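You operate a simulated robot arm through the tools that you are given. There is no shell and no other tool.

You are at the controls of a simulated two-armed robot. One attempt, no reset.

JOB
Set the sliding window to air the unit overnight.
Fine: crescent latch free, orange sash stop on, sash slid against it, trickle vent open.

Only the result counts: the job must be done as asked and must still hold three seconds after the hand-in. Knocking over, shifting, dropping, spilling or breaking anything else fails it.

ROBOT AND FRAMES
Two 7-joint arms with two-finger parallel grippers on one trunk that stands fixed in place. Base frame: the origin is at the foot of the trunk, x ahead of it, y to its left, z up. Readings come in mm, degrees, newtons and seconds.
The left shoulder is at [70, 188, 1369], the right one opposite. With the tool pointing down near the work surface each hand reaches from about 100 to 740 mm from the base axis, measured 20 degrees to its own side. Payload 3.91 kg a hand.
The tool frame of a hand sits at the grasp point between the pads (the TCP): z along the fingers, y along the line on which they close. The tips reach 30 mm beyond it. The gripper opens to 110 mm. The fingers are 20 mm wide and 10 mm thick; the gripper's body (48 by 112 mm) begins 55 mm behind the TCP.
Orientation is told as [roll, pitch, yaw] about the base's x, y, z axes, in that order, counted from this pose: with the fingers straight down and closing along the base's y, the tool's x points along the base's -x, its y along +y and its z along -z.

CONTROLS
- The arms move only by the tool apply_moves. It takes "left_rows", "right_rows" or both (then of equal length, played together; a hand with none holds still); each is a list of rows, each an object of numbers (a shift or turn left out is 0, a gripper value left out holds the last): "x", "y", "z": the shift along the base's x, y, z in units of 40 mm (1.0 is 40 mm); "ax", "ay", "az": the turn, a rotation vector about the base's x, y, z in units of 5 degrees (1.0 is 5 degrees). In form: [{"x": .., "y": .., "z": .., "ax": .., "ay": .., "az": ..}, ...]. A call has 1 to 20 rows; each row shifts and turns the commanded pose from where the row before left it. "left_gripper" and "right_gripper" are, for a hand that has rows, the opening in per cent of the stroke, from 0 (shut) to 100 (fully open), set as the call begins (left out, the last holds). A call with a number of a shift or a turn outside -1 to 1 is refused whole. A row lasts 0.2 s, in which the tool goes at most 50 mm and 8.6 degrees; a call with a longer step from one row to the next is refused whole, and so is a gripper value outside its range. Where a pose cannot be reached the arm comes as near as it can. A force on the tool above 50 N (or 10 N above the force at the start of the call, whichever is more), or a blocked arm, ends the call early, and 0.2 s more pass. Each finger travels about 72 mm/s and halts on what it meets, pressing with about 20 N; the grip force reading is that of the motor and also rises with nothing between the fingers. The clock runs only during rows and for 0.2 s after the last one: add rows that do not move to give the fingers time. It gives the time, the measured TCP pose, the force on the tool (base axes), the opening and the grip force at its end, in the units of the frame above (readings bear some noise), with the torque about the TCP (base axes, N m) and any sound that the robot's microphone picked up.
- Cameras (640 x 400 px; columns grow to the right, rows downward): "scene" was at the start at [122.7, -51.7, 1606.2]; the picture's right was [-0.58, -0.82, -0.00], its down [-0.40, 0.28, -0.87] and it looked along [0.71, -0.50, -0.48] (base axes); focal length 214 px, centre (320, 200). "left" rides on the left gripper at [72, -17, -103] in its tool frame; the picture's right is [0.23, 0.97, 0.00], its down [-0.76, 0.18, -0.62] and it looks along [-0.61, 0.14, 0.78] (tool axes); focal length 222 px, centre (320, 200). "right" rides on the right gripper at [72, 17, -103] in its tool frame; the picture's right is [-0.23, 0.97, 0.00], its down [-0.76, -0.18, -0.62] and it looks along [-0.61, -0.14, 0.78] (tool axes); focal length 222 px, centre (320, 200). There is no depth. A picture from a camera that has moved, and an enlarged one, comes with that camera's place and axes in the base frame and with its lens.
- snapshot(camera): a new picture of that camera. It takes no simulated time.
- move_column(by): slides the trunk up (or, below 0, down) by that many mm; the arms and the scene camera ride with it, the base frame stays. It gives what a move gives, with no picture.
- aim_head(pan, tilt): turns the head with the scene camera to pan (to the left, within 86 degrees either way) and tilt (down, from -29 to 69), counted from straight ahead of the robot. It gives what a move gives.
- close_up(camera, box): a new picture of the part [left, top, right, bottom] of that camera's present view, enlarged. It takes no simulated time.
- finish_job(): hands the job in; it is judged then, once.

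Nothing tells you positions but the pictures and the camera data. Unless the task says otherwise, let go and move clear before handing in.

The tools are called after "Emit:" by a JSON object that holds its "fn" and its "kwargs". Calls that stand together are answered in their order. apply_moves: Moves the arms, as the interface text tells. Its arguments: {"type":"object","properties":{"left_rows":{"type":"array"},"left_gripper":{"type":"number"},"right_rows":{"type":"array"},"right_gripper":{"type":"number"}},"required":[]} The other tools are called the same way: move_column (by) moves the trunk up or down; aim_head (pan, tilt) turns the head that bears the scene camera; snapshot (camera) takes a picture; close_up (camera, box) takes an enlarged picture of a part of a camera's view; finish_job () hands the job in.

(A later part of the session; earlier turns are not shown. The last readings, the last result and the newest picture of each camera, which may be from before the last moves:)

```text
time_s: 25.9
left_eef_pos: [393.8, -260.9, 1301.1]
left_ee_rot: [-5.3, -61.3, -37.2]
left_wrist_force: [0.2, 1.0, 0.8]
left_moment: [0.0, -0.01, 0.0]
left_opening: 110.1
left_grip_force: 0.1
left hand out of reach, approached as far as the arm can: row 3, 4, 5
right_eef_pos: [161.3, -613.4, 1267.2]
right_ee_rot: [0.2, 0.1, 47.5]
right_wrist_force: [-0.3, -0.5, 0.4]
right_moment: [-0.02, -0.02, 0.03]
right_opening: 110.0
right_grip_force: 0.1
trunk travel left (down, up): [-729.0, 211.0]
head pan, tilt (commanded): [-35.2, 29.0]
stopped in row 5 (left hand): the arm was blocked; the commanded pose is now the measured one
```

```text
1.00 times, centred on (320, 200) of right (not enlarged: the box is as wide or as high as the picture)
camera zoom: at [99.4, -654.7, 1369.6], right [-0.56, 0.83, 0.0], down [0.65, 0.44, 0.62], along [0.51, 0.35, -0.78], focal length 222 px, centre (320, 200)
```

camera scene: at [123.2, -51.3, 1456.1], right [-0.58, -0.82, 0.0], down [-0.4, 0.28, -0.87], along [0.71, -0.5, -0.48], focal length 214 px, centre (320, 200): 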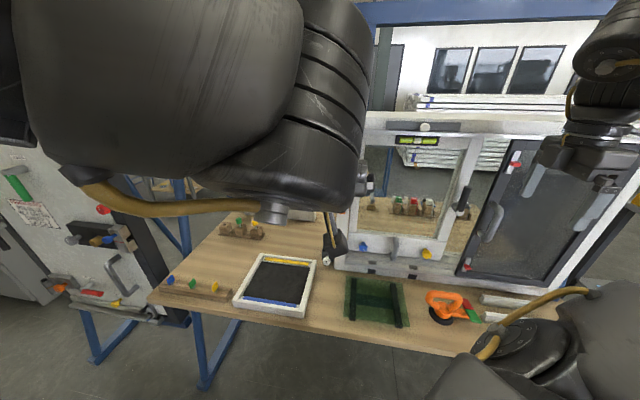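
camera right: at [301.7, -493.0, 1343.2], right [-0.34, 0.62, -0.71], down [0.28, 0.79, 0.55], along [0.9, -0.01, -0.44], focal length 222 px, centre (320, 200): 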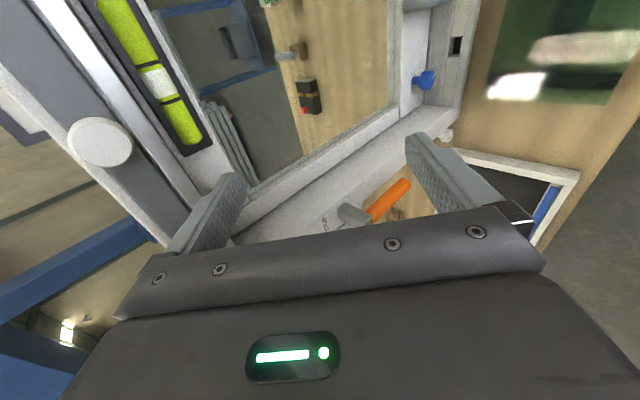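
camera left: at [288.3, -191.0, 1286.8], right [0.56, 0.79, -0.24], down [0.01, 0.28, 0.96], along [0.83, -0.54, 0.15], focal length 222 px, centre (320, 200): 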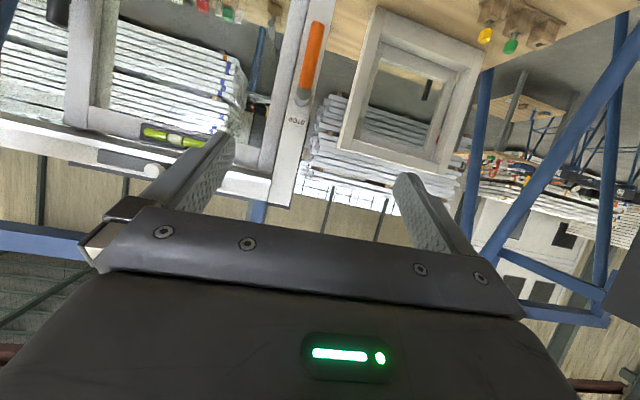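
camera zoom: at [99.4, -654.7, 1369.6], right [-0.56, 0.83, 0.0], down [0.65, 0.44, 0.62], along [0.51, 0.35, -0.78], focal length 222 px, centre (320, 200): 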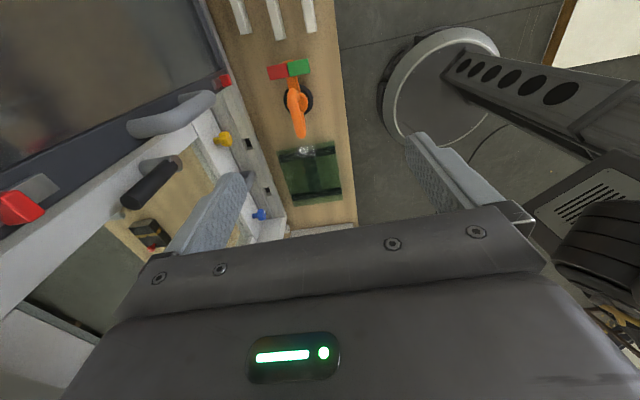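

Triangulating the two scene heights puts the window front plane about 735 mm out along its normal, with the stop hub near (545,-433,1192), the latch hub near (328,-719,1107), the vent knob near (416,-573,1357) and the sash handle near (448,-620,925). The right arm can reach them all, so I'll park the left arm back on its own side.

Emit:
{"fn": "apply_moves", "kwargs": {"left_rows": [{"x": -0.1, "y": 0.35, "z": 0.06, "az": 0.93}, {"x": -0.1, "y": 0.35, "z": 0.06, "az": 0.93}, {"x": -0.1, "y": 0.35, "z": 0.06, "az": 0.93}, {"x": -0.1, "y": 0.35, "z": 0.06, "az": 0.93}, {"x": -0.1, "y": 0.35, "z": 0.06, "az": 0.93}, {"x": -0.1, "y": 0.35, "z": 0.06, "az": 0.93}, {"x": -0.1, "y": 0.35, "z": 0.06, "az": 0.93}, {"x": -0.1, "y": 0.35, "z": 0.06, "az": 0.93}]}}

Emit:
{"fn": "apply_moves", "kwargs": {"left_rows": [{"x": -0.1, "y": 0.35, "z": 0.06, "ay": 0.94}, {"x": -0.1, "y": 0.35, "z": 0.06, "ay": 0.94}, {"x": -0.1, "y": 0.35, "z": 0.06, "ay": 0.94}, {"x": -0.1, "y": 0.35, "z": 0.06, "ay": 0.94}, {"x": -0.1, "y": 0.35, "z": 0.06, "ay": 0.94}, {"x": -0.1, "y": 0.35, "z": 0.06, "ay": 0.94}, {"x": -0.1, "y": 0.35, "z": 0.06, "ay": 0.94}, {"x": -0.1, "y": 0.35, "z": 0.06, "ay": 0.94}, {"x": 0.1, "y": 0.35, "z": 0.06, "ay": 0.94}, {"x": 0.1, "y": 0.35, "z": 0.06, "ay": 0.94}, {"x": 0.1, "y": 0.35, "z": 0.06, "ay": 0.94}, {"x": 0.1, "y": 0.35, "z": 0.06, "ay": 0.94}, {"x": 0.1, "y": 0.35, "z": 0.06, "ay": 0.94}]}}

Emit:
{"fn": "snapshot", "kwargs": {"camera": "scene"}}

```text
time_s: 27.8
left_eef_pos: [411.9, -120.6, 1293.1]
left_ee_rot: [-7.5, -54.8, 6.7]
left_wrist_force: [-0.3, -0.2, 0.3]
left_moment: [0.0, -0.01, -0.02]
left_opening: 109.8
left_grip_force: 0.0
right_eef_pos: [160.1, -613.5, 1265.9]
right_ee_rot: [0.3, 0.2, 47.5]
right_wrist_force: [0.4, -0.4, 0.8]
right_moment: [0.01, 0.0, -0.03]
right_opening: 109.9
right_grip_force: 0.1
trunk travel left (down, up): [-729.0, 211.0]
head pan, tilt (commanded): [-35.2, 29.0]
stopped in row 8 (left hand): the arm was blocked; the commanded pose is now the measured one
```

```text
time_s: 30.6
left_eef_pos: [369.7, 57.8, 1298.4]
left_ee_rot: [-1.9, 6.1, 3.8]
left_wrist_force: [-0.1, -0.4, -0.5]
left_moment: [-0.01, 0.02, 0.0]
left_opening: 110.0
left_grip_force: 0.1
left hand out of reach, approached as far as the arm can: row 11, 12, 13
right_eef_pos: [160.7, -612.5, 1267.0]
right_ee_rot: [0.3, 0.2, 47.7]
right_wrist_force: [0.5, 0.2, -0.6]
right_moment: [-0.02, 0.0, -0.01]
right_opening: 110.0
right_grip_force: 0.2
trunk travel left (down, up): [-729.0, 211.0]
head pan, tilt (commanded): [-35.2, 29.0]
```

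```text
taken
camera scene: at [123.3, -50.8, 1456.2], right [-0.58, -0.82, 0.0], down [-0.4, 0.28, -0.87], along [0.71, -0.5, -0.48], focal length 214 px, centre (320, 200)
```

scene: 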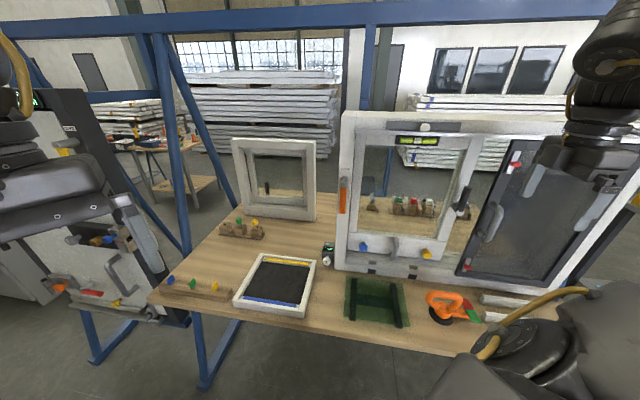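

The view is clear again. Next I'll bring the right hand, fingers closed, towards the latch side with the fingers pitched at the window, staying over 100 mm off it.

Emit:
{"fn": "apply_moves", "kwargs": {"right_rows": [{"x": 0.16, "y": -0.1, "z": -0.18, "ax": -0.67, "ay": -0.74}, {"x": 0.16, "y": -0.1, "z": -0.18, "ax": -0.67, "ay": -0.74}, {"x": 0.16, "y": -0.1, "z": -0.18, "ax": -0.67, "ay": -0.74}, {"x": 0.16, "y": -0.1, "z": -0.18, "ax": -0.67, "ay": -0.74}, {"x": 0.16, "y": -0.1, "z": -0.18, "ax": -0.67, "ay": -0.74}, {"x": 0.16, "y": -0.1, "z": -0.18, "ax": -0.67, "ay": -0.74}, {"x": 0.16, "y": -0.1, "z": -0.18, "ax": -0.67, "ay": -0.74}, {"x": 0.16, "y": -0.1, "z": -0.18, "ax": -0.67, "ay": -0.74}, {"x": 0.16, "y": -0.1, "z": -0.18, "ax": -0.67, "ay": -0.74}, {"x": 0.16, "y": -0.1, "z": -0.18, "ax": -0.67, "ay": -0.74}], "right_gripper": 0}}

Emit:
{"fn": "snapshot", "kwargs": {"camera": "scene"}}

Emit:
{"fn": "snapshot", "kwargs": {"camera": "right"}}

```text
time_s: 32.8
left_eef_pos: [367.8, 55.6, 1299.0]
left_ee_rot: [-1.7, 6.0, 3.6]
left_wrist_force: [-0.4, 0.6, 0.1]
left_moment: [-0.03, 0.01, 0.01]
left_opening: 110.0
left_grip_force: 0.1
right_eef_pos: [224.1, -653.9, 1193.8]
right_ee_rot: [-49.6, -0.1, 47.5]
right_wrist_force: [0.0, -0.3, -0.2]
right_moment: [-0.02, 0.02, 0.01]
right_opening: 0.1
right_grip_force: 20.1
trunk travel left (down, up): [-729.0, 211.0]
head pan, tilt (commanded): [-35.2, 29.0]
```

```text
taken
camera scene: at [122.4, -52.4, 1456.2], right [-0.58, -0.82, 0.0], down [-0.4, 0.28, -0.87], along [0.71, -0.5, -0.48], focal length 214 px, centre (320, 200)
```

scene: 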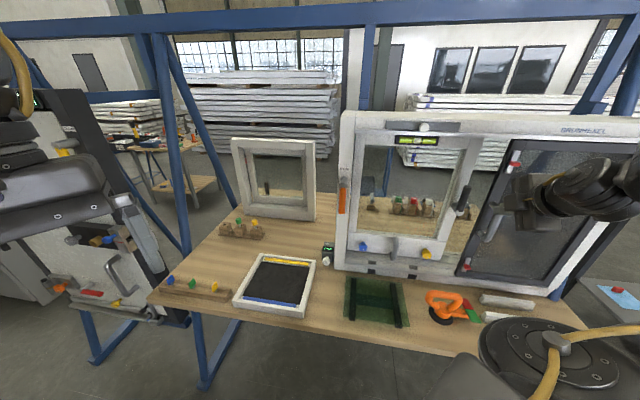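

```text
taken
camera right: at [108.1, -646.3, 1246.7], right [-0.31, 0.59, -0.74], down [0.25, 0.8, 0.54], along [0.92, -0.02, -0.4], focal length 222 px, centre (320, 200)
```

right: 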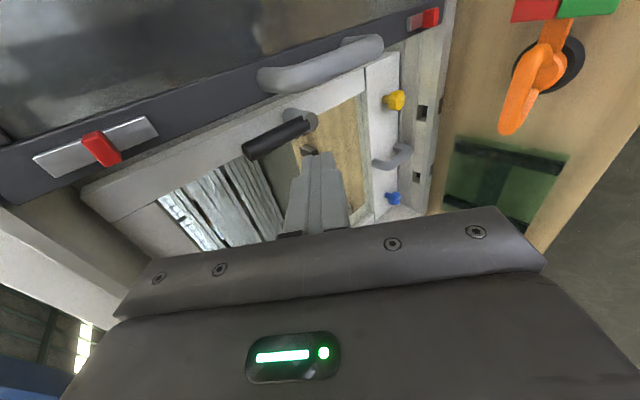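

This orientation works. I'll enlarge the latch from both cameras.

Emit:
{"fn": "close_up", "kwargs": {"camera": "right", "box": [220, 80, 380, 180]}}

Emit:
{"fn": "close_up", "kwargs": {"camera": "scene", "box": [440, 170, 520, 220]}}

Emit:
{"fn": "close_up", "kwargs": {"camera": "scene", "box": [470, 170, 600, 280]}}

```text
4.00 times, centred on (300, 130) of right
camera zoom: at [108.1, -646.3, 1246.7], right [-0.31, 0.59, -0.74], down [0.25, 0.8, 0.54], along [0.92, -0.02, -0.4], focal length 888 px, centre (400, 480)
```

zoom: 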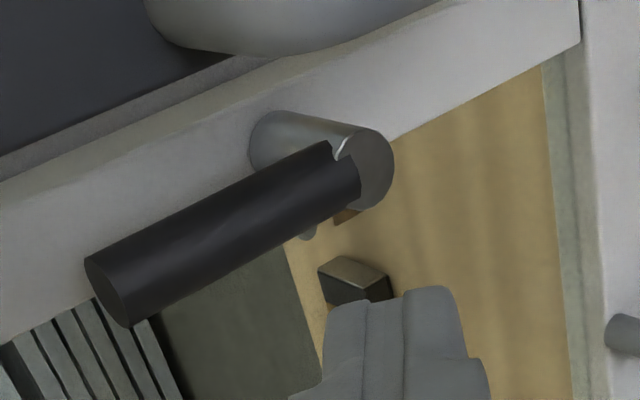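

```text
8.00 times, centred on (480, 195) of scene
camera zoom: at [122.4, -52.4, 1456.2], right [-0.58, -0.82, 0.0], down [-0.4, 0.28, -0.87], along [0.71, -0.5, -0.48], focal length 1716 px, centre (-960, 240)
```

zoom: 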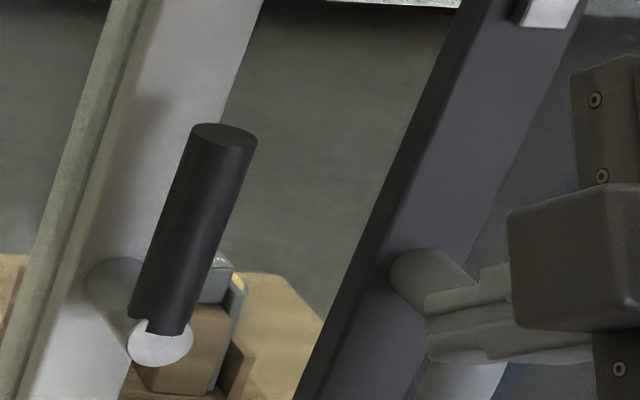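

```text
3.64 times, centred on (535, 225) of scene
camera zoom: at [122.4, -52.4, 1456.2], right [-0.58, -0.82, 0.0], down [-0.4, 0.28, -0.87], along [0.71, -0.5, -0.48], focal length 780 px, centre (-462, 109)
```

zoom: 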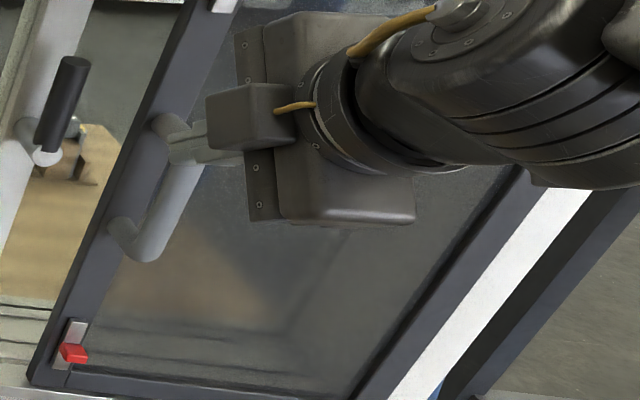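

The calibration checks out: the projected fingertip matches the picture. I'll level the fingers a bit more and place the closed fingertips just to the right of the latch handle, near its top end.

Emit:
{"fn": "apply_moves", "kwargs": {"right_rows": [{"x": 0.2, "y": -0.28, "z": -0.06, "ax": -0.67, "ay": -0.74}, {"x": 0.2, "y": -0.28, "z": -0.06, "ax": -0.67, "ay": -0.74}, {"x": 0.2, "y": -0.28, "z": -0.06, "ax": -0.67, "ay": -0.74}, {"x": 0.2, "y": -0.28, "z": -0.06, "ax": -0.67, "ay": -0.74}, {"x": 0.2, "y": -0.28, "z": -0.06}]}}

Emit:
{"fn": "close_up", "kwargs": {"camera": "scene", "box": [420, 150, 580, 250]}}

Emit:
{"fn": "snapshot", "kwargs": {"camera": "right"}}

```text
time_s: 34.0
left_eef_pos: [369.9, 55.7, 1298.4]
left_ee_rot: [-1.7, 6.0, 3.8]
left_wrist_force: [-1.2, -0.2, 0.4]
left_moment: [0.02, 0.01, 0.03]
left_opening: 110.0
left_grip_force: 0.1
right_eef_pos: [264.4, -708.6, 1181.9]
right_ee_rot: [-69.6, -0.2, 47.6]
right_wrist_force: [0.1, 0.0, 0.1]
right_moment: [-0.02, 0.03, -0.02]
right_opening: 0.1
right_grip_force: 20.1
trunk travel left (down, up): [-729.0, 211.0]
head pan, tilt (commanded): [-35.2, 29.0]
```

```text
4.00 times, centred on (500, 200) of scene
camera zoom: at [123.4, -52.1, 1456.1], right [-0.58, -0.82, 0.0], down [-0.4, 0.28, -0.87], along [0.71, -0.5, -0.49], focal length 858 px, centre (-400, 200)
```

zoom: 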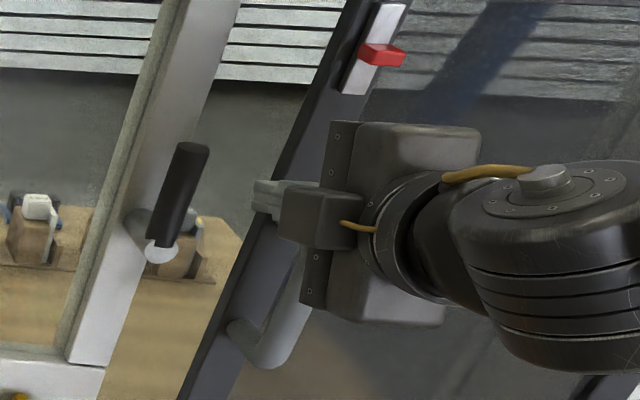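

```text
taken
camera right: at [140.0, -693.5, 1201.1], right [-0.09, 0.4, -0.91], down [0.13, 0.91, 0.39], along [0.99, -0.08, -0.14], focal length 222 px, centre (320, 200)
```

right: 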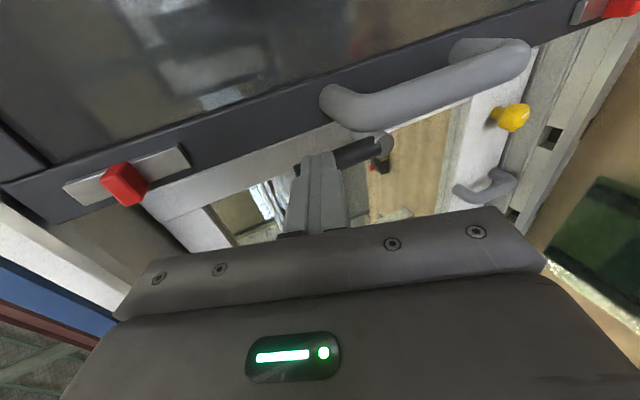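

The fingertips are lined up just right of the handle. I'll advance about 48 mm along the window normal into the gap beside it.

Emit:
{"fn": "apply_moves", "kwargs": {"right_rows": [{"x": 0.3, "y": -0.27}, {"x": 0.3, "y": -0.27}, {"x": 0.3, "y": -0.27}, {}]}}

Emit:
{"fn": "close_up", "kwargs": {"camera": "scene", "box": [430, 160, 530, 222]}}

Emit:
{"fn": "close_up", "kwargs": {"camera": "right", "box": [240, 90, 440, 215]}}

```text
time_s: 35.0
left_eef_pos: [368.7, 57.5, 1297.6]
left_ee_rot: [-1.6, 6.0, 3.7]
left_wrist_force: [-0.1, 0.2, -0.6]
left_moment: [-0.02, -0.02, 0.0]
left_opening: 110.2
left_grip_force: 0.1
right_eef_pos: [299.7, -743.2, 1182.1]
right_ee_rot: [-69.7, -0.3, 47.7]
right_wrist_force: [-0.2, 0.2, -0.6]
right_moment: [-0.02, -0.01, 0.0]
right_opening: 0.1
right_grip_force: 19.9
trunk travel left (down, up): [-729.0, 211.0]
head pan, tilt (commanded): [-35.2, 29.0]
```

```text
6.40 times, centred on (480, 191) of scene
camera zoom: at [122.5, -51.9, 1456.2], right [-0.58, -0.82, 0.0], down [-0.4, 0.28, -0.87], along [0.71, -0.5, -0.48], focal length 1373 px, centre (-704, 258)
```

zoom: 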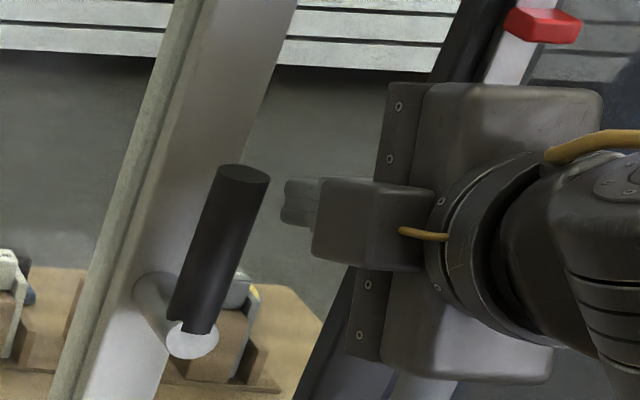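

```text
3.20 times, centred on (340, 152) of right
camera zoom: at [175.1, -726.1, 1200.7], right [-0.09, 0.4, -0.91], down [0.13, 0.91, 0.39], along [0.99, -0.08, -0.14], focal length 711 px, centre (256, 352)
```

zoom: 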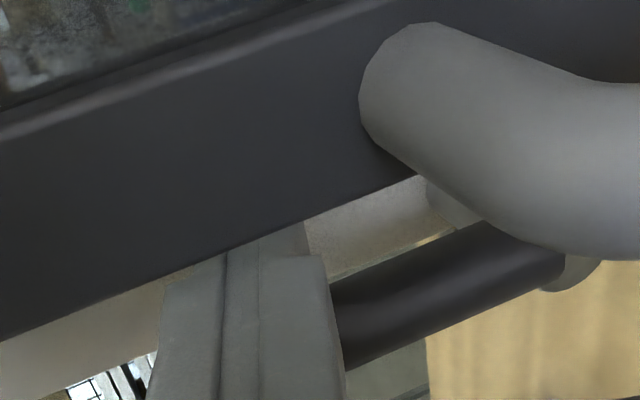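

The fingertips are beside the handle with about 11 mm clearance. I'll push left slowly and watch the force.

Emit:
{"fn": "apply_moves", "kwargs": {"right_rows": [{"x": 0.168, "y": 0.185}, {"x": 0.168, "y": 0.185}, {"x": 0.168, "y": 0.185}, {"x": 0.168, "y": 0.185}]}}

Emit:
{"fn": "close_up", "kwargs": {"camera": "scene", "box": [430, 160, 530, 222]}}

```text
time_s: 36.0
left_eef_pos: [368.5, 56.4, 1298.2]
left_ee_rot: [-1.8, 6.1, 3.6]
left_wrist_force: [-0.3, -0.4, 0.0]
left_moment: [-0.01, 0.01, -0.02]
left_opening: 110.1
left_grip_force: 0.1
right_eef_pos: [326.4, -712.7, 1181.7]
right_ee_rot: [-69.7, -0.3, 47.6]
right_wrist_force: [-0.7, -1.1, -0.2]
right_moment: [-0.04, 0.04, -0.09]
right_opening: 0.0
right_grip_force: 20.5
trunk travel left (down, up): [-729.0, 211.0]
head pan, tilt (commanded): [-35.2, 29.0]
```

```text
6.40 times, centred on (480, 191) of scene
camera zoom: at [122.6, -52.1, 1456.1], right [-0.58, -0.82, 0.0], down [-0.4, 0.28, -0.87], along [0.71, -0.5, -0.48], focal length 1373 px, centre (-704, 258)
```

zoom: 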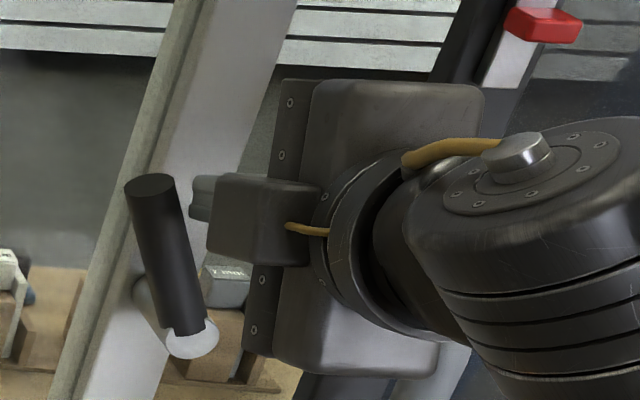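

The handle turns left almost freely (about 1 N). I'll follow its arc around the hub towards horizontal-left.

Emit:
{"fn": "apply_moves", "kwargs": {"right_rows": [{"x": 0.176, "y": 0.195, "z": -0.1}, {"x": 0.268, "y": 0.296, "z": -0.2125}, {"x": 0.218, "y": 0.241, "z": -0.3}, {"x": 0.156, "y": 0.172, "z": -0.3625}]}}

Emit:
{"fn": "close_up", "kwargs": {"camera": "scene", "box": [420, 160, 520, 222]}}

```text
time_s: 37.0
left_eef_pos: [365.5, 56.8, 1299.9]
left_ee_rot: [-1.7, 5.9, 3.6]
left_wrist_force: [0.1, 0.6, -0.4]
left_moment: [0.03, 0.02, 0.03]
left_opening: 110.1
left_grip_force: 0.1
right_eef_pos: [355.4, -678.9, 1150.3]
right_ee_rot: [-70.7, -0.6, 47.1]
right_wrist_force: [-4.1, -11.7, 30.0]
right_moment: [-0.53, -0.63, -0.38]
right_opening: 0.1
right_grip_force: 20.1
trunk travel left (down, up): [-729.0, 211.0]
head pan, tilt (commanded): [-35.2, 29.0]
```

```text
6.40 times, centred on (470, 191) of scene
camera zoom: at [118.7, -51.1, 1457.2], right [-0.58, -0.82, 0.0], down [-0.39, 0.28, -0.88], along [0.72, -0.51, -0.48], focal length 1373 px, centre (-640, 258)
```

zoom: 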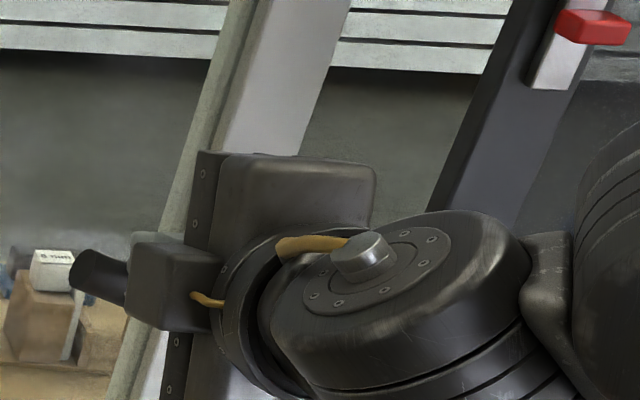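

Resistance rose to about 30 N near 70°, which looks like the end of travel. I'll lift off the handle and look at it.

Emit:
{"fn": "apply_moves", "kwargs": {"right_rows": [{"z": 0.3}, {"z": 0.3, "x": -0.3, "y": 0.27}, {"x": -0.5, "y": 0.45}, {"x": -0.5, "y": 0.45}, {"x": -0.6, "y": -0.3, "z": 0.3}]}}

Emit:
{"fn": "snapshot", "kwargs": {"camera": "scene"}}

Emit:
{"fn": "snapshot", "kwargs": {"camera": "right"}}

Emit:
{"fn": "close_up", "kwargs": {"camera": "scene", "box": [420, 160, 520, 222]}}

```text
time_s: 38.1
left_eef_pos: [366.0, 57.5, 1300.0]
left_ee_rot: [-1.7, 5.8, 3.7]
left_wrist_force: [-0.1, -0.1, -0.1]
left_moment: [-0.02, -0.05, 0.01]
left_opening: 110.4
left_grip_force: 0.0
right_eef_pos: [295.2, -653.5, 1180.8]
right_ee_rot: [-69.7, -0.4, 47.5]
right_wrist_force: [0.1, -0.2, -0.5]
right_moment: [-0.02, -0.04, 0.01]
right_opening: 0.0
right_grip_force: 19.8
right hand out of reach, approached as far as the arm can: row 4
trunk travel left (down, up): [-729.0, 211.0]
head pan, tilt (commanded): [-35.2, 29.0]
```

```text
taken
camera scene: at [120.0, -51.5, 1456.4], right [-0.58, -0.82, 0.0], down [-0.39, 0.28, -0.88], along [0.72, -0.5, -0.48], focal length 214 px, centre (320, 200)
```

scene: 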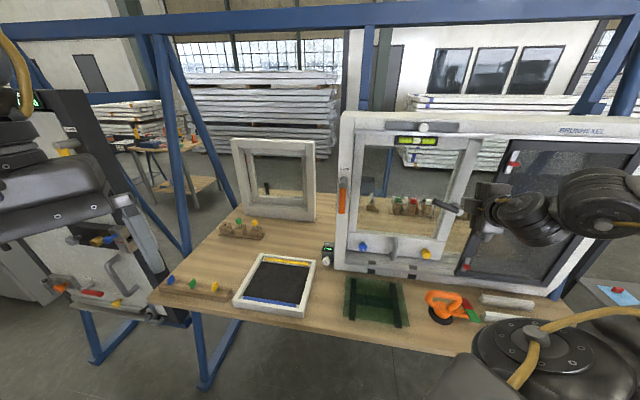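

```text
taken
camera right: at [169.8, -637.2, 1199.5], right [-0.09, 0.4, -0.91], down [0.13, 0.91, 0.39], along [0.99, -0.08, -0.13], focal length 222 px, centre (320, 200)
```

right: 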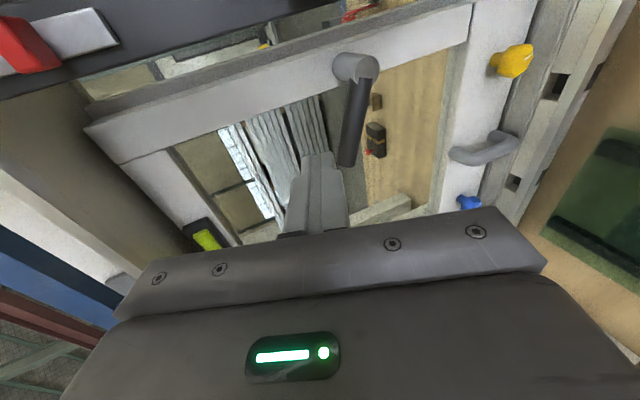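

```text
6.40 times, centred on (470, 191) of scene
camera zoom: at [120.0, -51.5, 1456.4], right [-0.58, -0.82, 0.0], down [-0.39, 0.28, -0.88], along [0.72, -0.5, -0.48], focal length 1373 px, centre (-640, 258)
```

zoom: 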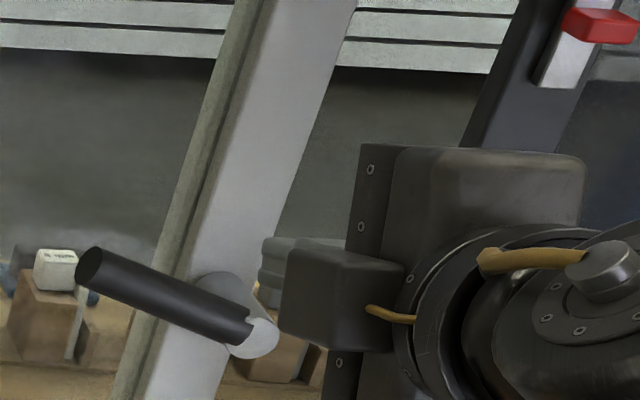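

The latch handle now rests about 68° left of upright and stays there. Next I'll take the right hand up to look closely at the trickle vent knob.

Emit:
{"fn": "apply_moves", "kwargs": {"right_rows": [{"z": 0.8}, {"z": 0.8}, {"x": 0.15, "y": 0.44, "z": 0.6}, {"x": 0.15, "y": 0.44, "z": 0.6}, {"x": 0.15, "y": 0.44, "z": 0.45}, {"x": 0.15, "y": 0.44, "z": 0.45}, {"x": 0.15, "y": 0.44}]}}

Emit:
{"fn": "snapshot", "kwargs": {"camera": "scene"}}

Emit:
{"fn": "snapshot", "kwargs": {"camera": "right"}}

```text
time_s: 39.8
left_eef_pos: [368.8, 57.4, 1299.0]
left_ee_rot: [-1.7, 6.0, 3.6]
left_wrist_force: [0.3, 0.1, -0.1]
left_moment: [0.01, 0.02, 0.03]
left_opening: 110.0
left_grip_force: 0.0
right_eef_pos: [330.7, -564.7, 1330.7]
right_ee_rot: [-69.6, -0.2, 47.6]
right_wrist_force: [0.0, 0.1, 0.4]
right_moment: [-0.02, 0.01, -0.02]
right_opening: 0.2
right_grip_force: 19.9
right hand out of reach, approached as far as the arm can: row 7
trunk travel left (down, up): [-729.0, 211.0]
head pan, tilt (commanded): [-35.2, 29.0]
```

```text
taken
camera scene: at [123.8, -50.6, 1456.1], right [-0.58, -0.82, 0.0], down [-0.4, 0.28, -0.87], along [0.71, -0.5, -0.48], focal length 214 px, centre (320, 200)
```

scene: 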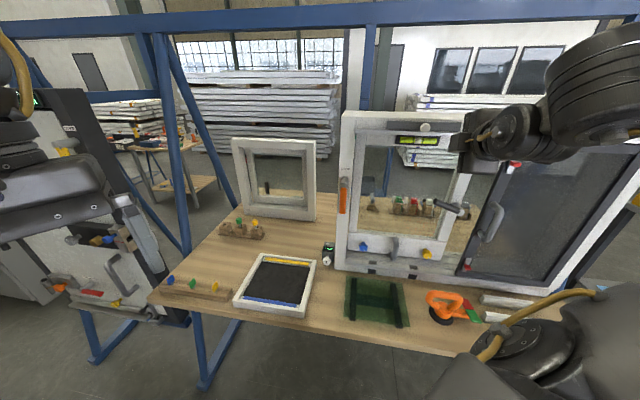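

```text
taken
camera right: at [205.8, -548.6, 1350.0], right [-0.1, 0.4, -0.91], down [0.13, 0.91, 0.39], along [0.99, -0.08, -0.14], focal length 222 px, centre (320, 200)
```

right: 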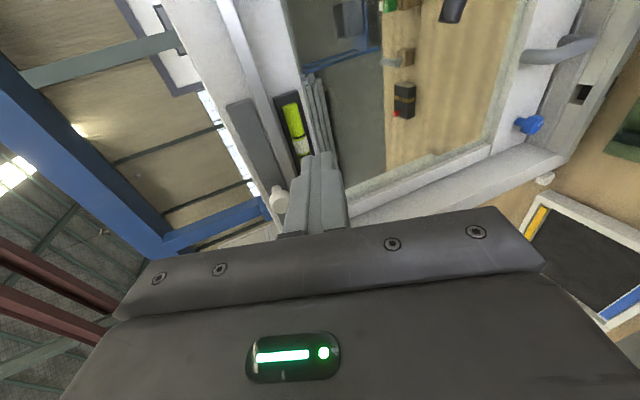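

Emit:
{"fn": "close_up", "kwargs": {"camera": "right", "box": [210, 80, 330, 240]}}

Emit:
{"fn": "close_up", "kwargs": {"camera": "scene", "box": [340, 105, 480, 192]}}

```text
2.50 times, centred on (270, 160) of right
camera zoom: at [205.8, -548.6, 1350.0], right [-0.1, 0.4, -0.91], down [0.13, 0.91, 0.39], along [0.99, -0.08, -0.14], focal length 555 px, centre (445, 300)
```

zoom: 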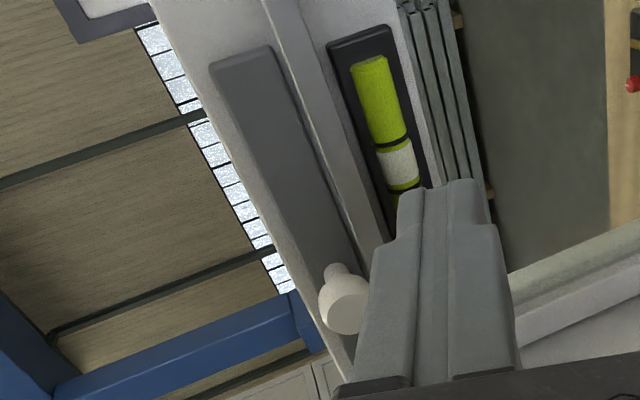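

```text
4.57 times, centred on (410, 148) of scene
camera zoom: at [123.8, -50.6, 1456.1], right [-0.58, -0.82, 0.0], down [-0.4, 0.28, -0.87], along [0.71, -0.5, -0.48], focal length 980 px, centre (-91, 435)
```

zoom: 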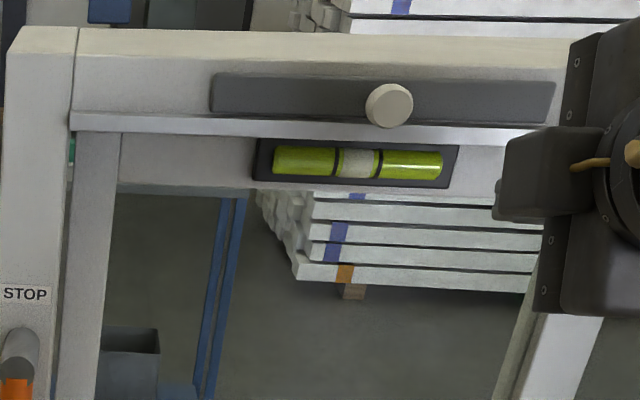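

The vent knob sits on a stem in the plate. I'll put the closed fingertips just to its right, level with the knob.

Emit:
{"fn": "apply_moves", "kwargs": {"right_rows": [{"x": 0.16, "y": 0.176, "z": 0.425}, {"x": 0.16, "y": 0.176, "z": 0.425}, {"x": 0.37, "y": -0.335}, {"x": 0.37, "y": -0.335}, {"x": 0.37, "y": -0.335}]}}

Emit:
{"fn": "close_up", "kwargs": {"camera": "scene", "box": [360, 95, 480, 170]}}

Emit:
{"fn": "close_up", "kwargs": {"camera": "right", "box": [230, 80, 400, 220]}}

```text
time_s: 41.0
left_eef_pos: [368.0, 56.9, 1299.4]
left_ee_rot: [-1.7, 6.0, 3.7]
left_wrist_force: [0.5, 0.5, 0.2]
left_moment: [0.01, 0.04, 0.03]
left_opening: 109.9
left_grip_force: 0.0
right_eef_pos: [385.8, -594.6, 1362.7]
right_ee_rot: [-69.6, -0.3, 47.5]
right_wrist_force: [-0.1, 0.3, 0.0]
right_moment: [-0.01, -0.02, 0.01]
right_opening: 0.0
right_grip_force: 20.2
trunk travel left (down, up): [-729.0, 211.0]
head pan, tilt (commanded): [-35.2, 29.0]
```

```text
5.33 times, centred on (420, 132) of scene
camera zoom: at [123.5, -51.8, 1456.1], right [-0.58, -0.82, 0.0], down [-0.4, 0.28, -0.87], along [0.71, -0.5, -0.49], focal length 1144 px, centre (-213, 560)
```

zoom: 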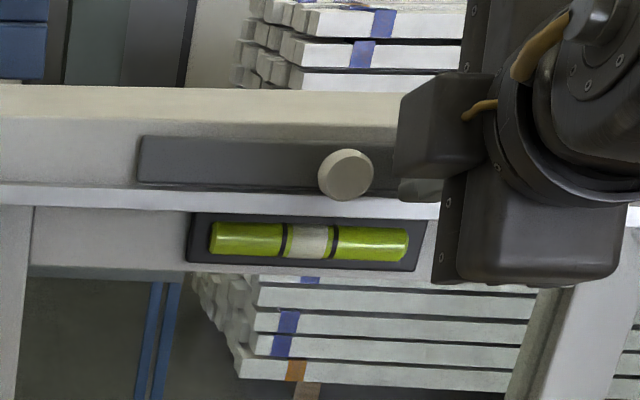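

```text
2.86 times, centred on (315, 150) of right
camera zoom: at [261.1, -577.3, 1381.8], right [-0.09, 0.4, -0.91], down [0.13, 0.91, 0.39], along [0.99, -0.08, -0.14], focal length 635 px, centre (334, 343)
```

zoom: 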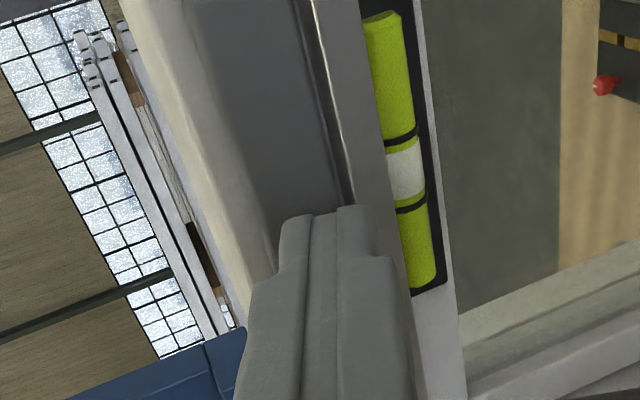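

The fingertips are just right of the knob. I'll nudge it left gently to see whether it slides that way.

Emit:
{"fn": "apply_moves", "kwargs": {"right_rows": [{"x": 0.134, "y": 0.148}, {"x": 0.134, "y": 0.148}, {"x": 0.134, "y": 0.148}]}}

Emit:
{"fn": "close_up", "kwargs": {"camera": "scene", "box": [360, 95, 480, 170]}}

```text
time_s: 41.8
left_eef_pos: [365.4, 50.6, 1300.5]
left_ee_rot: [-1.5, 5.7, 3.7]
left_wrist_force: [-0.6, -1.0, -0.5]
left_moment: [0.02, 0.02, -0.02]
left_opening: 110.1
left_grip_force: 0.0
right_eef_pos: [395.9, -583.0, 1362.9]
right_ee_rot: [-69.6, -0.5, 47.2]
right_wrist_force: [-15.4, -17.4, 1.7]
right_moment: [-0.21, 0.05, -0.56]
right_opening: 0.0
right_grip_force: 20.0
trunk travel left (down, up): [-729.0, 211.0]
head pan, tilt (commanded): [-35.2, 29.0]
```

```text
5.33 times, centred on (420, 132) of scene
camera zoom: at [117.7, -57.6, 1456.4], right [-0.58, -0.82, -0.01], down [-0.39, 0.28, -0.87], along [0.71, -0.5, -0.48], focal length 1144 px, centre (-213, 560)
```

zoom: 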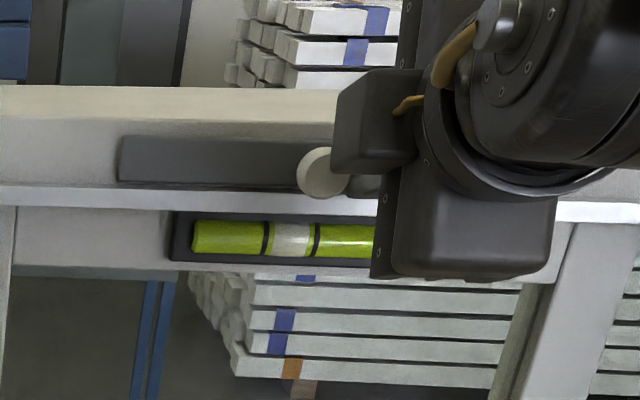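

The knob resists to the left: about 23 N with no movement, and the trunk even flexes. I'll back off, go round to its left side and try pushing right.

Emit:
{"fn": "apply_moves", "kwargs": {"right_rows": [{"x": -0.25, "y": -0.28}, {"x": -0.37, "y": 0.335}, {"x": -0.37, "y": 0.335}, {"x": -0.37, "y": 0.335}, {"x": 0.45, "y": 0.5, "z": 0.1}, {"x": 0.45, "y": 0.5, "z": 0.1}, {"x": 0.38, "y": 0.42, "z": 0.05}]}}

Emit:
{"fn": "close_up", "kwargs": {"camera": "scene", "box": [360, 95, 480, 170]}}

Emit:
{"fn": "close_up", "kwargs": {"camera": "right", "box": [180, 40, 400, 220]}}

```text
time_s: 43.4
left_eef_pos: [369.9, 56.7, 1298.4]
left_ee_rot: [-1.6, 6.1, 3.8]
left_wrist_force: [-0.2, 0.0, -0.5]
left_moment: [0.02, 0.01, -0.01]
left_opening: 110.2
left_grip_force: 0.1
right_eef_pos: [400.5, -488.2, 1374.1]
right_ee_rot: [-69.7, -0.3, 47.6]
right_wrist_force: [-0.2, 0.3, 0.1]
right_moment: [0.0, 0.03, -0.02]
right_opening: 0.0
right_grip_force: 20.0
trunk travel left (down, up): [-729.0, 211.0]
head pan, tilt (commanded): [-35.2, 29.0]
```

```text
5.33 times, centred on (420, 132) of scene
camera zoom: at [123.7, -51.4, 1456.0], right [-0.58, -0.82, 0.0], down [-0.4, 0.28, -0.87], along [0.71, -0.5, -0.49], focal length 1144 px, centre (-213, 560)
```

zoom: 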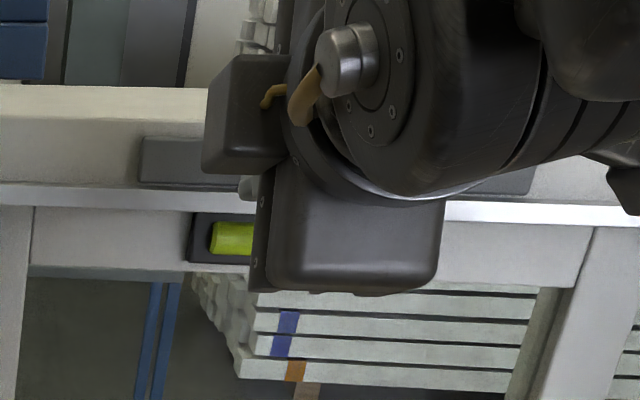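

```text
2.22 times, centred on (290, 130) of right
camera zoom: at [275.0, -473.0, 1392.4], right [-0.09, 0.4, -0.91], down [0.13, 0.91, 0.39], along [0.99, -0.08, -0.14], focal length 494 px, centre (387, 356)
```

zoom: 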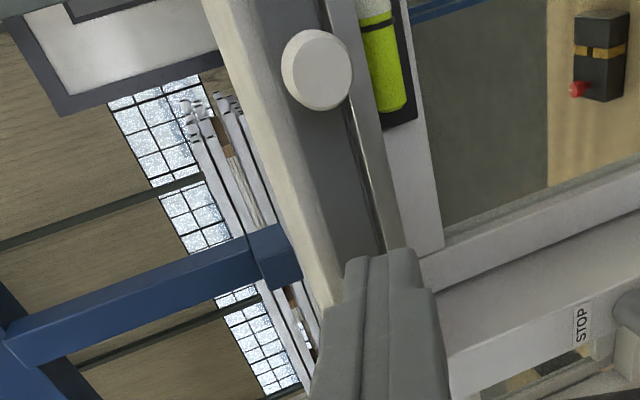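

The hand is now left of the knob. I'll advance and nudge it right.

Emit:
{"fn": "apply_moves", "kwargs": {"right_rows": [{"x": 0.32, "y": -0.4, "z": -0.06}, {"x": 0.32, "y": -0.4, "z": -0.06}, {"x": 0.32, "y": -0.4, "z": -0.06}, {}]}}

Emit:
{"fn": "apply_moves", "kwargs": {"right_rows": [{"x": -0.134, "y": -0.148}, {"x": -0.134, "y": -0.148}, {"x": -0.134, "y": -0.148}]}}

Emit:
{"fn": "close_up", "kwargs": {"camera": "right", "box": [180, 40, 400, 220]}}

Emit:
{"fn": "close_up", "kwargs": {"camera": "scene", "box": [360, 95, 480, 170]}}

```text
time_s: 44.4
left_eef_pos: [368.3, 56.0, 1298.7]
left_ee_rot: [-1.7, 6.0, 3.8]
left_wrist_force: [0.1, 0.4, -0.1]
left_moment: [-0.04, 0.03, 0.0]
left_opening: 109.9
left_grip_force: 0.0
right_eef_pos: [436.9, -537.7, 1368.6]
right_ee_rot: [-69.7, -0.4, 47.6]
right_wrist_force: [0.1, -1.0, 0.1]
right_moment: [-0.02, -0.02, 0.03]
right_opening: 0.0
right_grip_force: 20.7
trunk travel left (down, up): [-729.0, 211.0]
head pan, tilt (commanded): [-35.2, 29.0]
```

```text
time_s: 45.1
left_eef_pos: [369.0, 58.6, 1299.6]
left_ee_rot: [-1.8, 6.0, 3.8]
left_wrist_force: [-0.1, 0.4, -0.3]
left_moment: [-0.02, -0.01, 0.01]
left_opening: 110.2
left_grip_force: 0.0
right_eef_pos: [421.8, -555.3, 1366.9]
right_ee_rot: [-69.8, -0.3, 47.6]
right_wrist_force: [1.1, 2.1, 0.8]
right_moment: [0.05, -0.01, 0.04]
right_opening: 0.3
right_grip_force: 20.3
trunk travel left (down, up): [-729.0, 211.0]
head pan, tilt (commanded): [-35.2, 29.0]
```

```text
2.22 times, centred on (290, 130) of right
camera zoom: at [296.9, -539.0, 1386.7], right [-0.09, 0.4, -0.91], down [0.13, 0.91, 0.39], along [0.99, -0.08, -0.14], focal length 494 px, centre (387, 356)
```

zoom: 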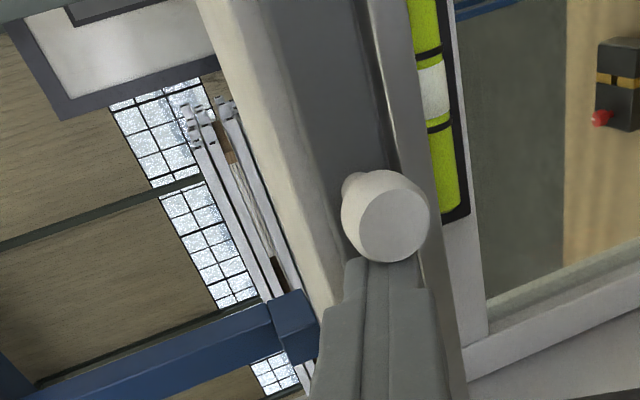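

```text
5.33 times, centred on (420, 132) of scene
camera zoom: at [122.9, -51.3, 1456.2], right [-0.58, -0.82, 0.0], down [-0.4, 0.28, -0.87], along [0.71, -0.5, -0.48], focal length 1144 px, centre (-213, 560)
```

zoom: 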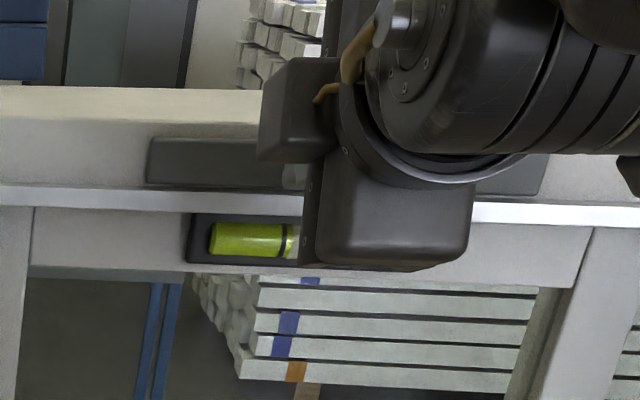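

The plate itself moved right with only 2 N, so the vent is a shutter that slides right. I'll keep pushing until it reaches its end.

Emit:
{"fn": "apply_moves", "kwargs": {"right_rows": [{"x": -0.134, "y": -0.148}, {"x": -0.134, "y": -0.148}, {"x": -0.134, "y": -0.148}, {"x": -0.134, "y": -0.148}]}}

Emit:
{"fn": "close_up", "kwargs": {"camera": "scene", "box": [360, 95, 480, 170]}}

```text
time_s: 46.1
left_eef_pos: [367.7, 57.3, 1299.5]
left_ee_rot: [-1.8, 5.9, 3.7]
left_wrist_force: [0.9, 0.0, 0.4]
left_moment: [0.0, -0.03, 0.01]
left_opening: 110.3
left_grip_force: 0.0
right_eef_pos: [399.5, -579.3, 1366.0]
right_ee_rot: [-69.7, -0.2, 47.6]
right_wrist_force: [0.1, 0.6, 0.7]
right_moment: [-0.02, 0.04, -0.1]
right_opening: 0.1
right_grip_force: 19.8
trunk travel left (down, up): [-729.0, 211.0]
head pan, tilt (commanded): [-35.2, 29.0]
```

```text
5.33 times, centred on (420, 132) of scene
camera zoom: at [122.3, -51.9, 1456.2], right [-0.58, -0.82, 0.0], down [-0.4, 0.28, -0.87], along [0.71, -0.5, -0.48], focal length 1144 px, centre (-213, 560)
```

zoom: 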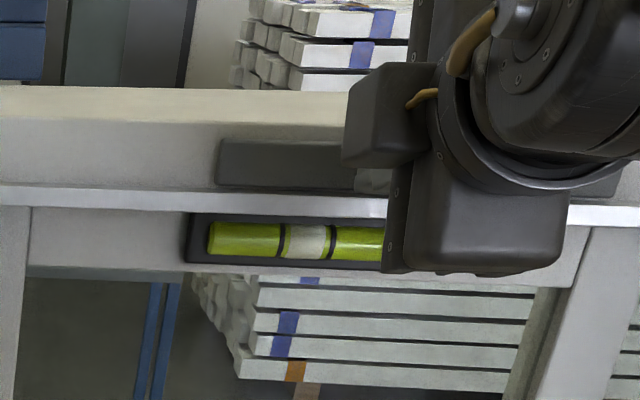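

Emit:
{"fn": "apply_moves", "kwargs": {"right_rows": [{"x": -0.134, "y": -0.148}, {"x": -0.134, "y": -0.148}, {"x": -0.134, "y": -0.148}, {"x": -0.134, "y": -0.148}]}}

Emit:
{"fn": "close_up", "kwargs": {"camera": "scene", "box": [360, 95, 520, 195]}}

```text
time_s: 47.0
left_eef_pos: [377.2, 62.6, 1297.0]
left_ee_rot: [-2.0, 6.4, 3.3]
left_wrist_force: [-0.3, 0.0, 0.4]
left_moment: [0.02, -0.03, -0.02]
left_opening: 109.9
left_grip_force: 0.0
right_eef_pos: [396.9, -581.6, 1368.1]
right_ee_rot: [-69.8, -1.0, 49.4]
right_wrist_force: [42.8, 37.2, -0.4]
right_moment: [-0.03, -0.73, 0.89]
right_opening: 0.2
right_grip_force: 19.8
trunk travel left (down, up): [-729.0, 211.0]
head pan, tilt (commanded): [-35.2, 29.0]
stopped in row 4 (right hand): the force on the tool passed its limit at 54 N (the readings are from after the stop); the commanded pose is now the measured one
```

```text
4.00 times, centred on (440, 145) of scene
camera zoom: at [133.7, -42.9, 1455.6], right [-0.57, -0.82, 0.01], down [-0.4, 0.27, -0.87], along [0.71, -0.5, -0.49], focal length 858 px, centre (-160, 420)
```

zoom: 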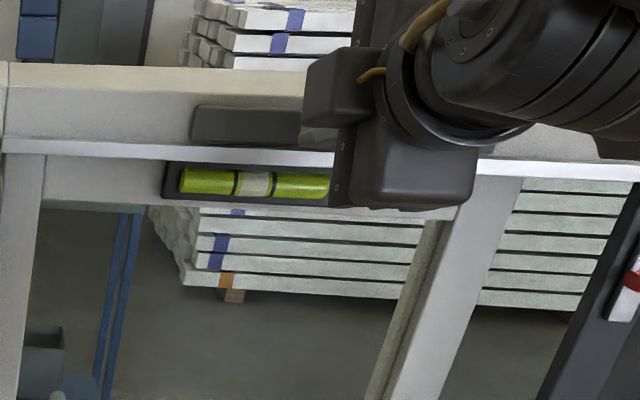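

The shutter has reached its right-hand stop after about 40 mm of travel. I'll back off and look at what it uncovered.

Emit:
{"fn": "apply_moves", "kwargs": {"right_rows": [{"x": 0.16, "y": 0.18}, {"x": 0.16, "y": 0.18}, {"x": -0.4, "y": 0.36}, {"x": -0.4, "y": 0.36}, {"x": -0.4, "y": -0.44}, {"x": -0.4, "y": -0.44, "z": -0.2}, {"x": -0.4, "y": -0.44, "z": -0.4}, {"x": -0.4, "y": -0.44, "z": -0.6}, {"x": -0.4, "y": -0.44, "z": -0.6}]}}

Emit:
{"fn": "snapshot", "kwargs": {"camera": "scene"}}

Emit:
{"fn": "close_up", "kwargs": {"camera": "scene", "box": [360, 95, 480, 170]}}

Emit:
{"fn": "close_up", "kwargs": {"camera": "right", "box": [160, 40, 380, 220]}}

```text
time_s: 49.0
left_eef_pos: [366.7, 51.9, 1298.6]
left_ee_rot: [-1.6, 5.8, 3.5]
left_wrist_force: [-0.8, 0.5, 0.4]
left_moment: [-0.01, 0.01, -0.01]
left_opening: 110.1
left_grip_force: 0.1
right_eef_pos: [283.2, -641.2, 1292.6]
right_ee_rot: [-69.5, -1.0, 48.3]
right_wrist_force: [0.7, 0.3, 0.5]
right_moment: [0.0, 0.04, 0.03]
right_opening: 0.0
right_grip_force: 19.6
trunk travel left (down, up): [-729.0, 211.0]
head pan, tilt (commanded): [-35.2, 29.0]
```

```text
taken
camera scene: at [121.3, -53.9, 1456.3], right [-0.58, -0.82, 0.0], down [-0.4, 0.28, -0.87], along [0.71, -0.5, -0.48], focal length 214 px, centre (320, 200)
```

scene: 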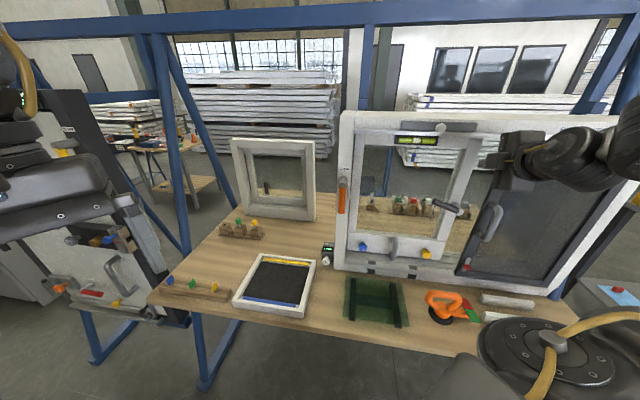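

```text
5.33 times, centred on (420, 132) of scene
camera zoom: at [121.3, -53.9, 1456.3], right [-0.58, -0.82, 0.0], down [-0.4, 0.28, -0.87], along [0.71, -0.5, -0.48], focal length 1144 px, centre (-213, 560)
```

zoom: 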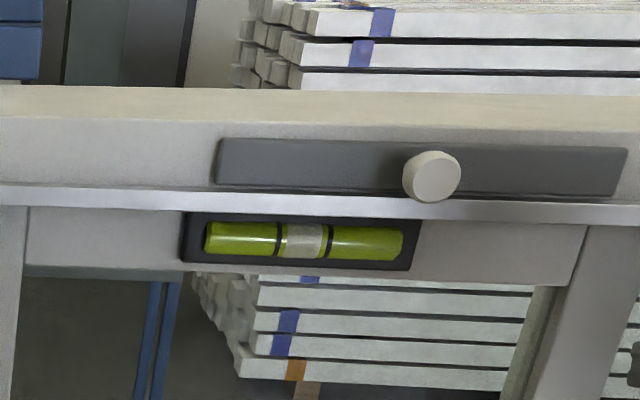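

```text
2.22 times, centred on (270, 130) of right
camera zoom: at [157.6, -626.3, 1311.1], right [-0.09, 0.41, -0.91], down [0.11, 0.91, 0.4], along [0.99, -0.07, -0.13], focal length 494 px, centre (431, 356)
```

zoom: 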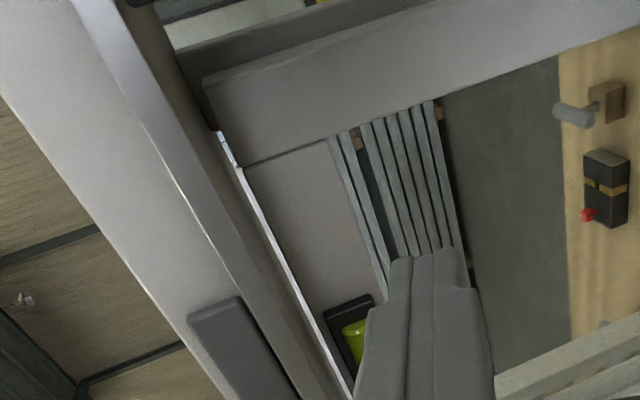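

The shutter now sits about 40 mm to the right of where it was, at its other end stop. Next is the stop lever, which needs the trunk higher, so I'll lower the right hand first and then raise the column.

Emit:
{"fn": "apply_moves", "kwargs": {"right_rows": [{"z": -0.73}, {"z": -0.73}, {"z": -0.73}, {"z": -0.73}, {"z": -0.73}, {"z": -0.73}, {"z": -0.73}, {"z": -0.73}, {"z": -0.73}]}}

Emit:
{"fn": "move_column", "kwargs": {"by": 150}}

Emit:
{"fn": "snapshot", "kwargs": {"camera": "scene"}}

```text
time_s: 51.0
left_eef_pos: [368.8, 55.7, 1297.6]
left_ee_rot: [-1.7, 6.0, 3.5]
left_wrist_force: [0.1, 0.0, 0.2]
left_moment: [0.01, 0.06, 0.02]
left_opening: 110.0
left_grip_force: 0.0
right_eef_pos: [281.6, -648.9, 1043.2]
right_ee_rot: [-69.6, -0.9, 48.3]
right_wrist_force: [0.2, 0.2, -0.1]
right_moment: [-0.01, -0.03, -0.02]
right_opening: 0.0
right_grip_force: 19.8
right hand out of reach, approached as far as the arm can: row 4
trunk travel left (down, up): [-729.0, 211.0]
head pan, tilt (commanded): [-35.2, 29.0]
```

```text
time_s: 52.7
left_eef_pos: [369.2, 55.3, 1448.0]
left_ee_rot: [-1.7, 6.0, 3.5]
left_wrist_force: [-0.4, -0.3, 0.0]
left_moment: [0.01, 0.0, 0.01]
left_opening: 109.7
left_grip_force: 0.1
right_eef_pos: [280.4, -648.0, 1192.7]
right_ee_rot: [-69.5, -0.9, 48.2]
right_wrist_force: [-0.6, -0.4, -0.3]
right_moment: [0.01, 0.02, 0.0]
right_opening: 0.2
right_grip_force: 20.5
trunk travel left (down, up): [-879.0, 61.0]
head pan, tilt (commanded): [-35.2, 29.0]
```

```text
taken
camera scene: at [122.8, -51.8, 1606.1], right [-0.58, -0.82, 0.0], down [-0.4, 0.28, -0.87], along [0.71, -0.5, -0.48], focal length 214 px, centre (320, 200)
```

scene: 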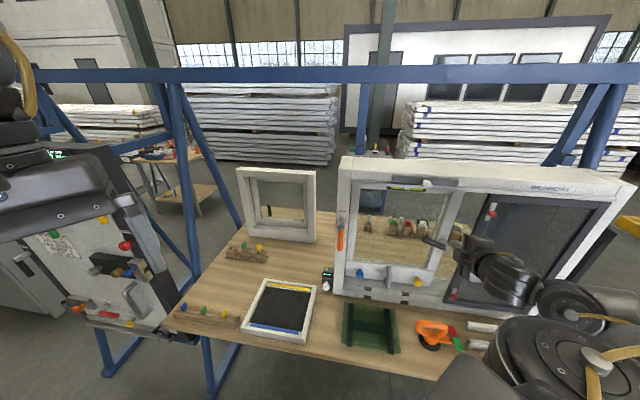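

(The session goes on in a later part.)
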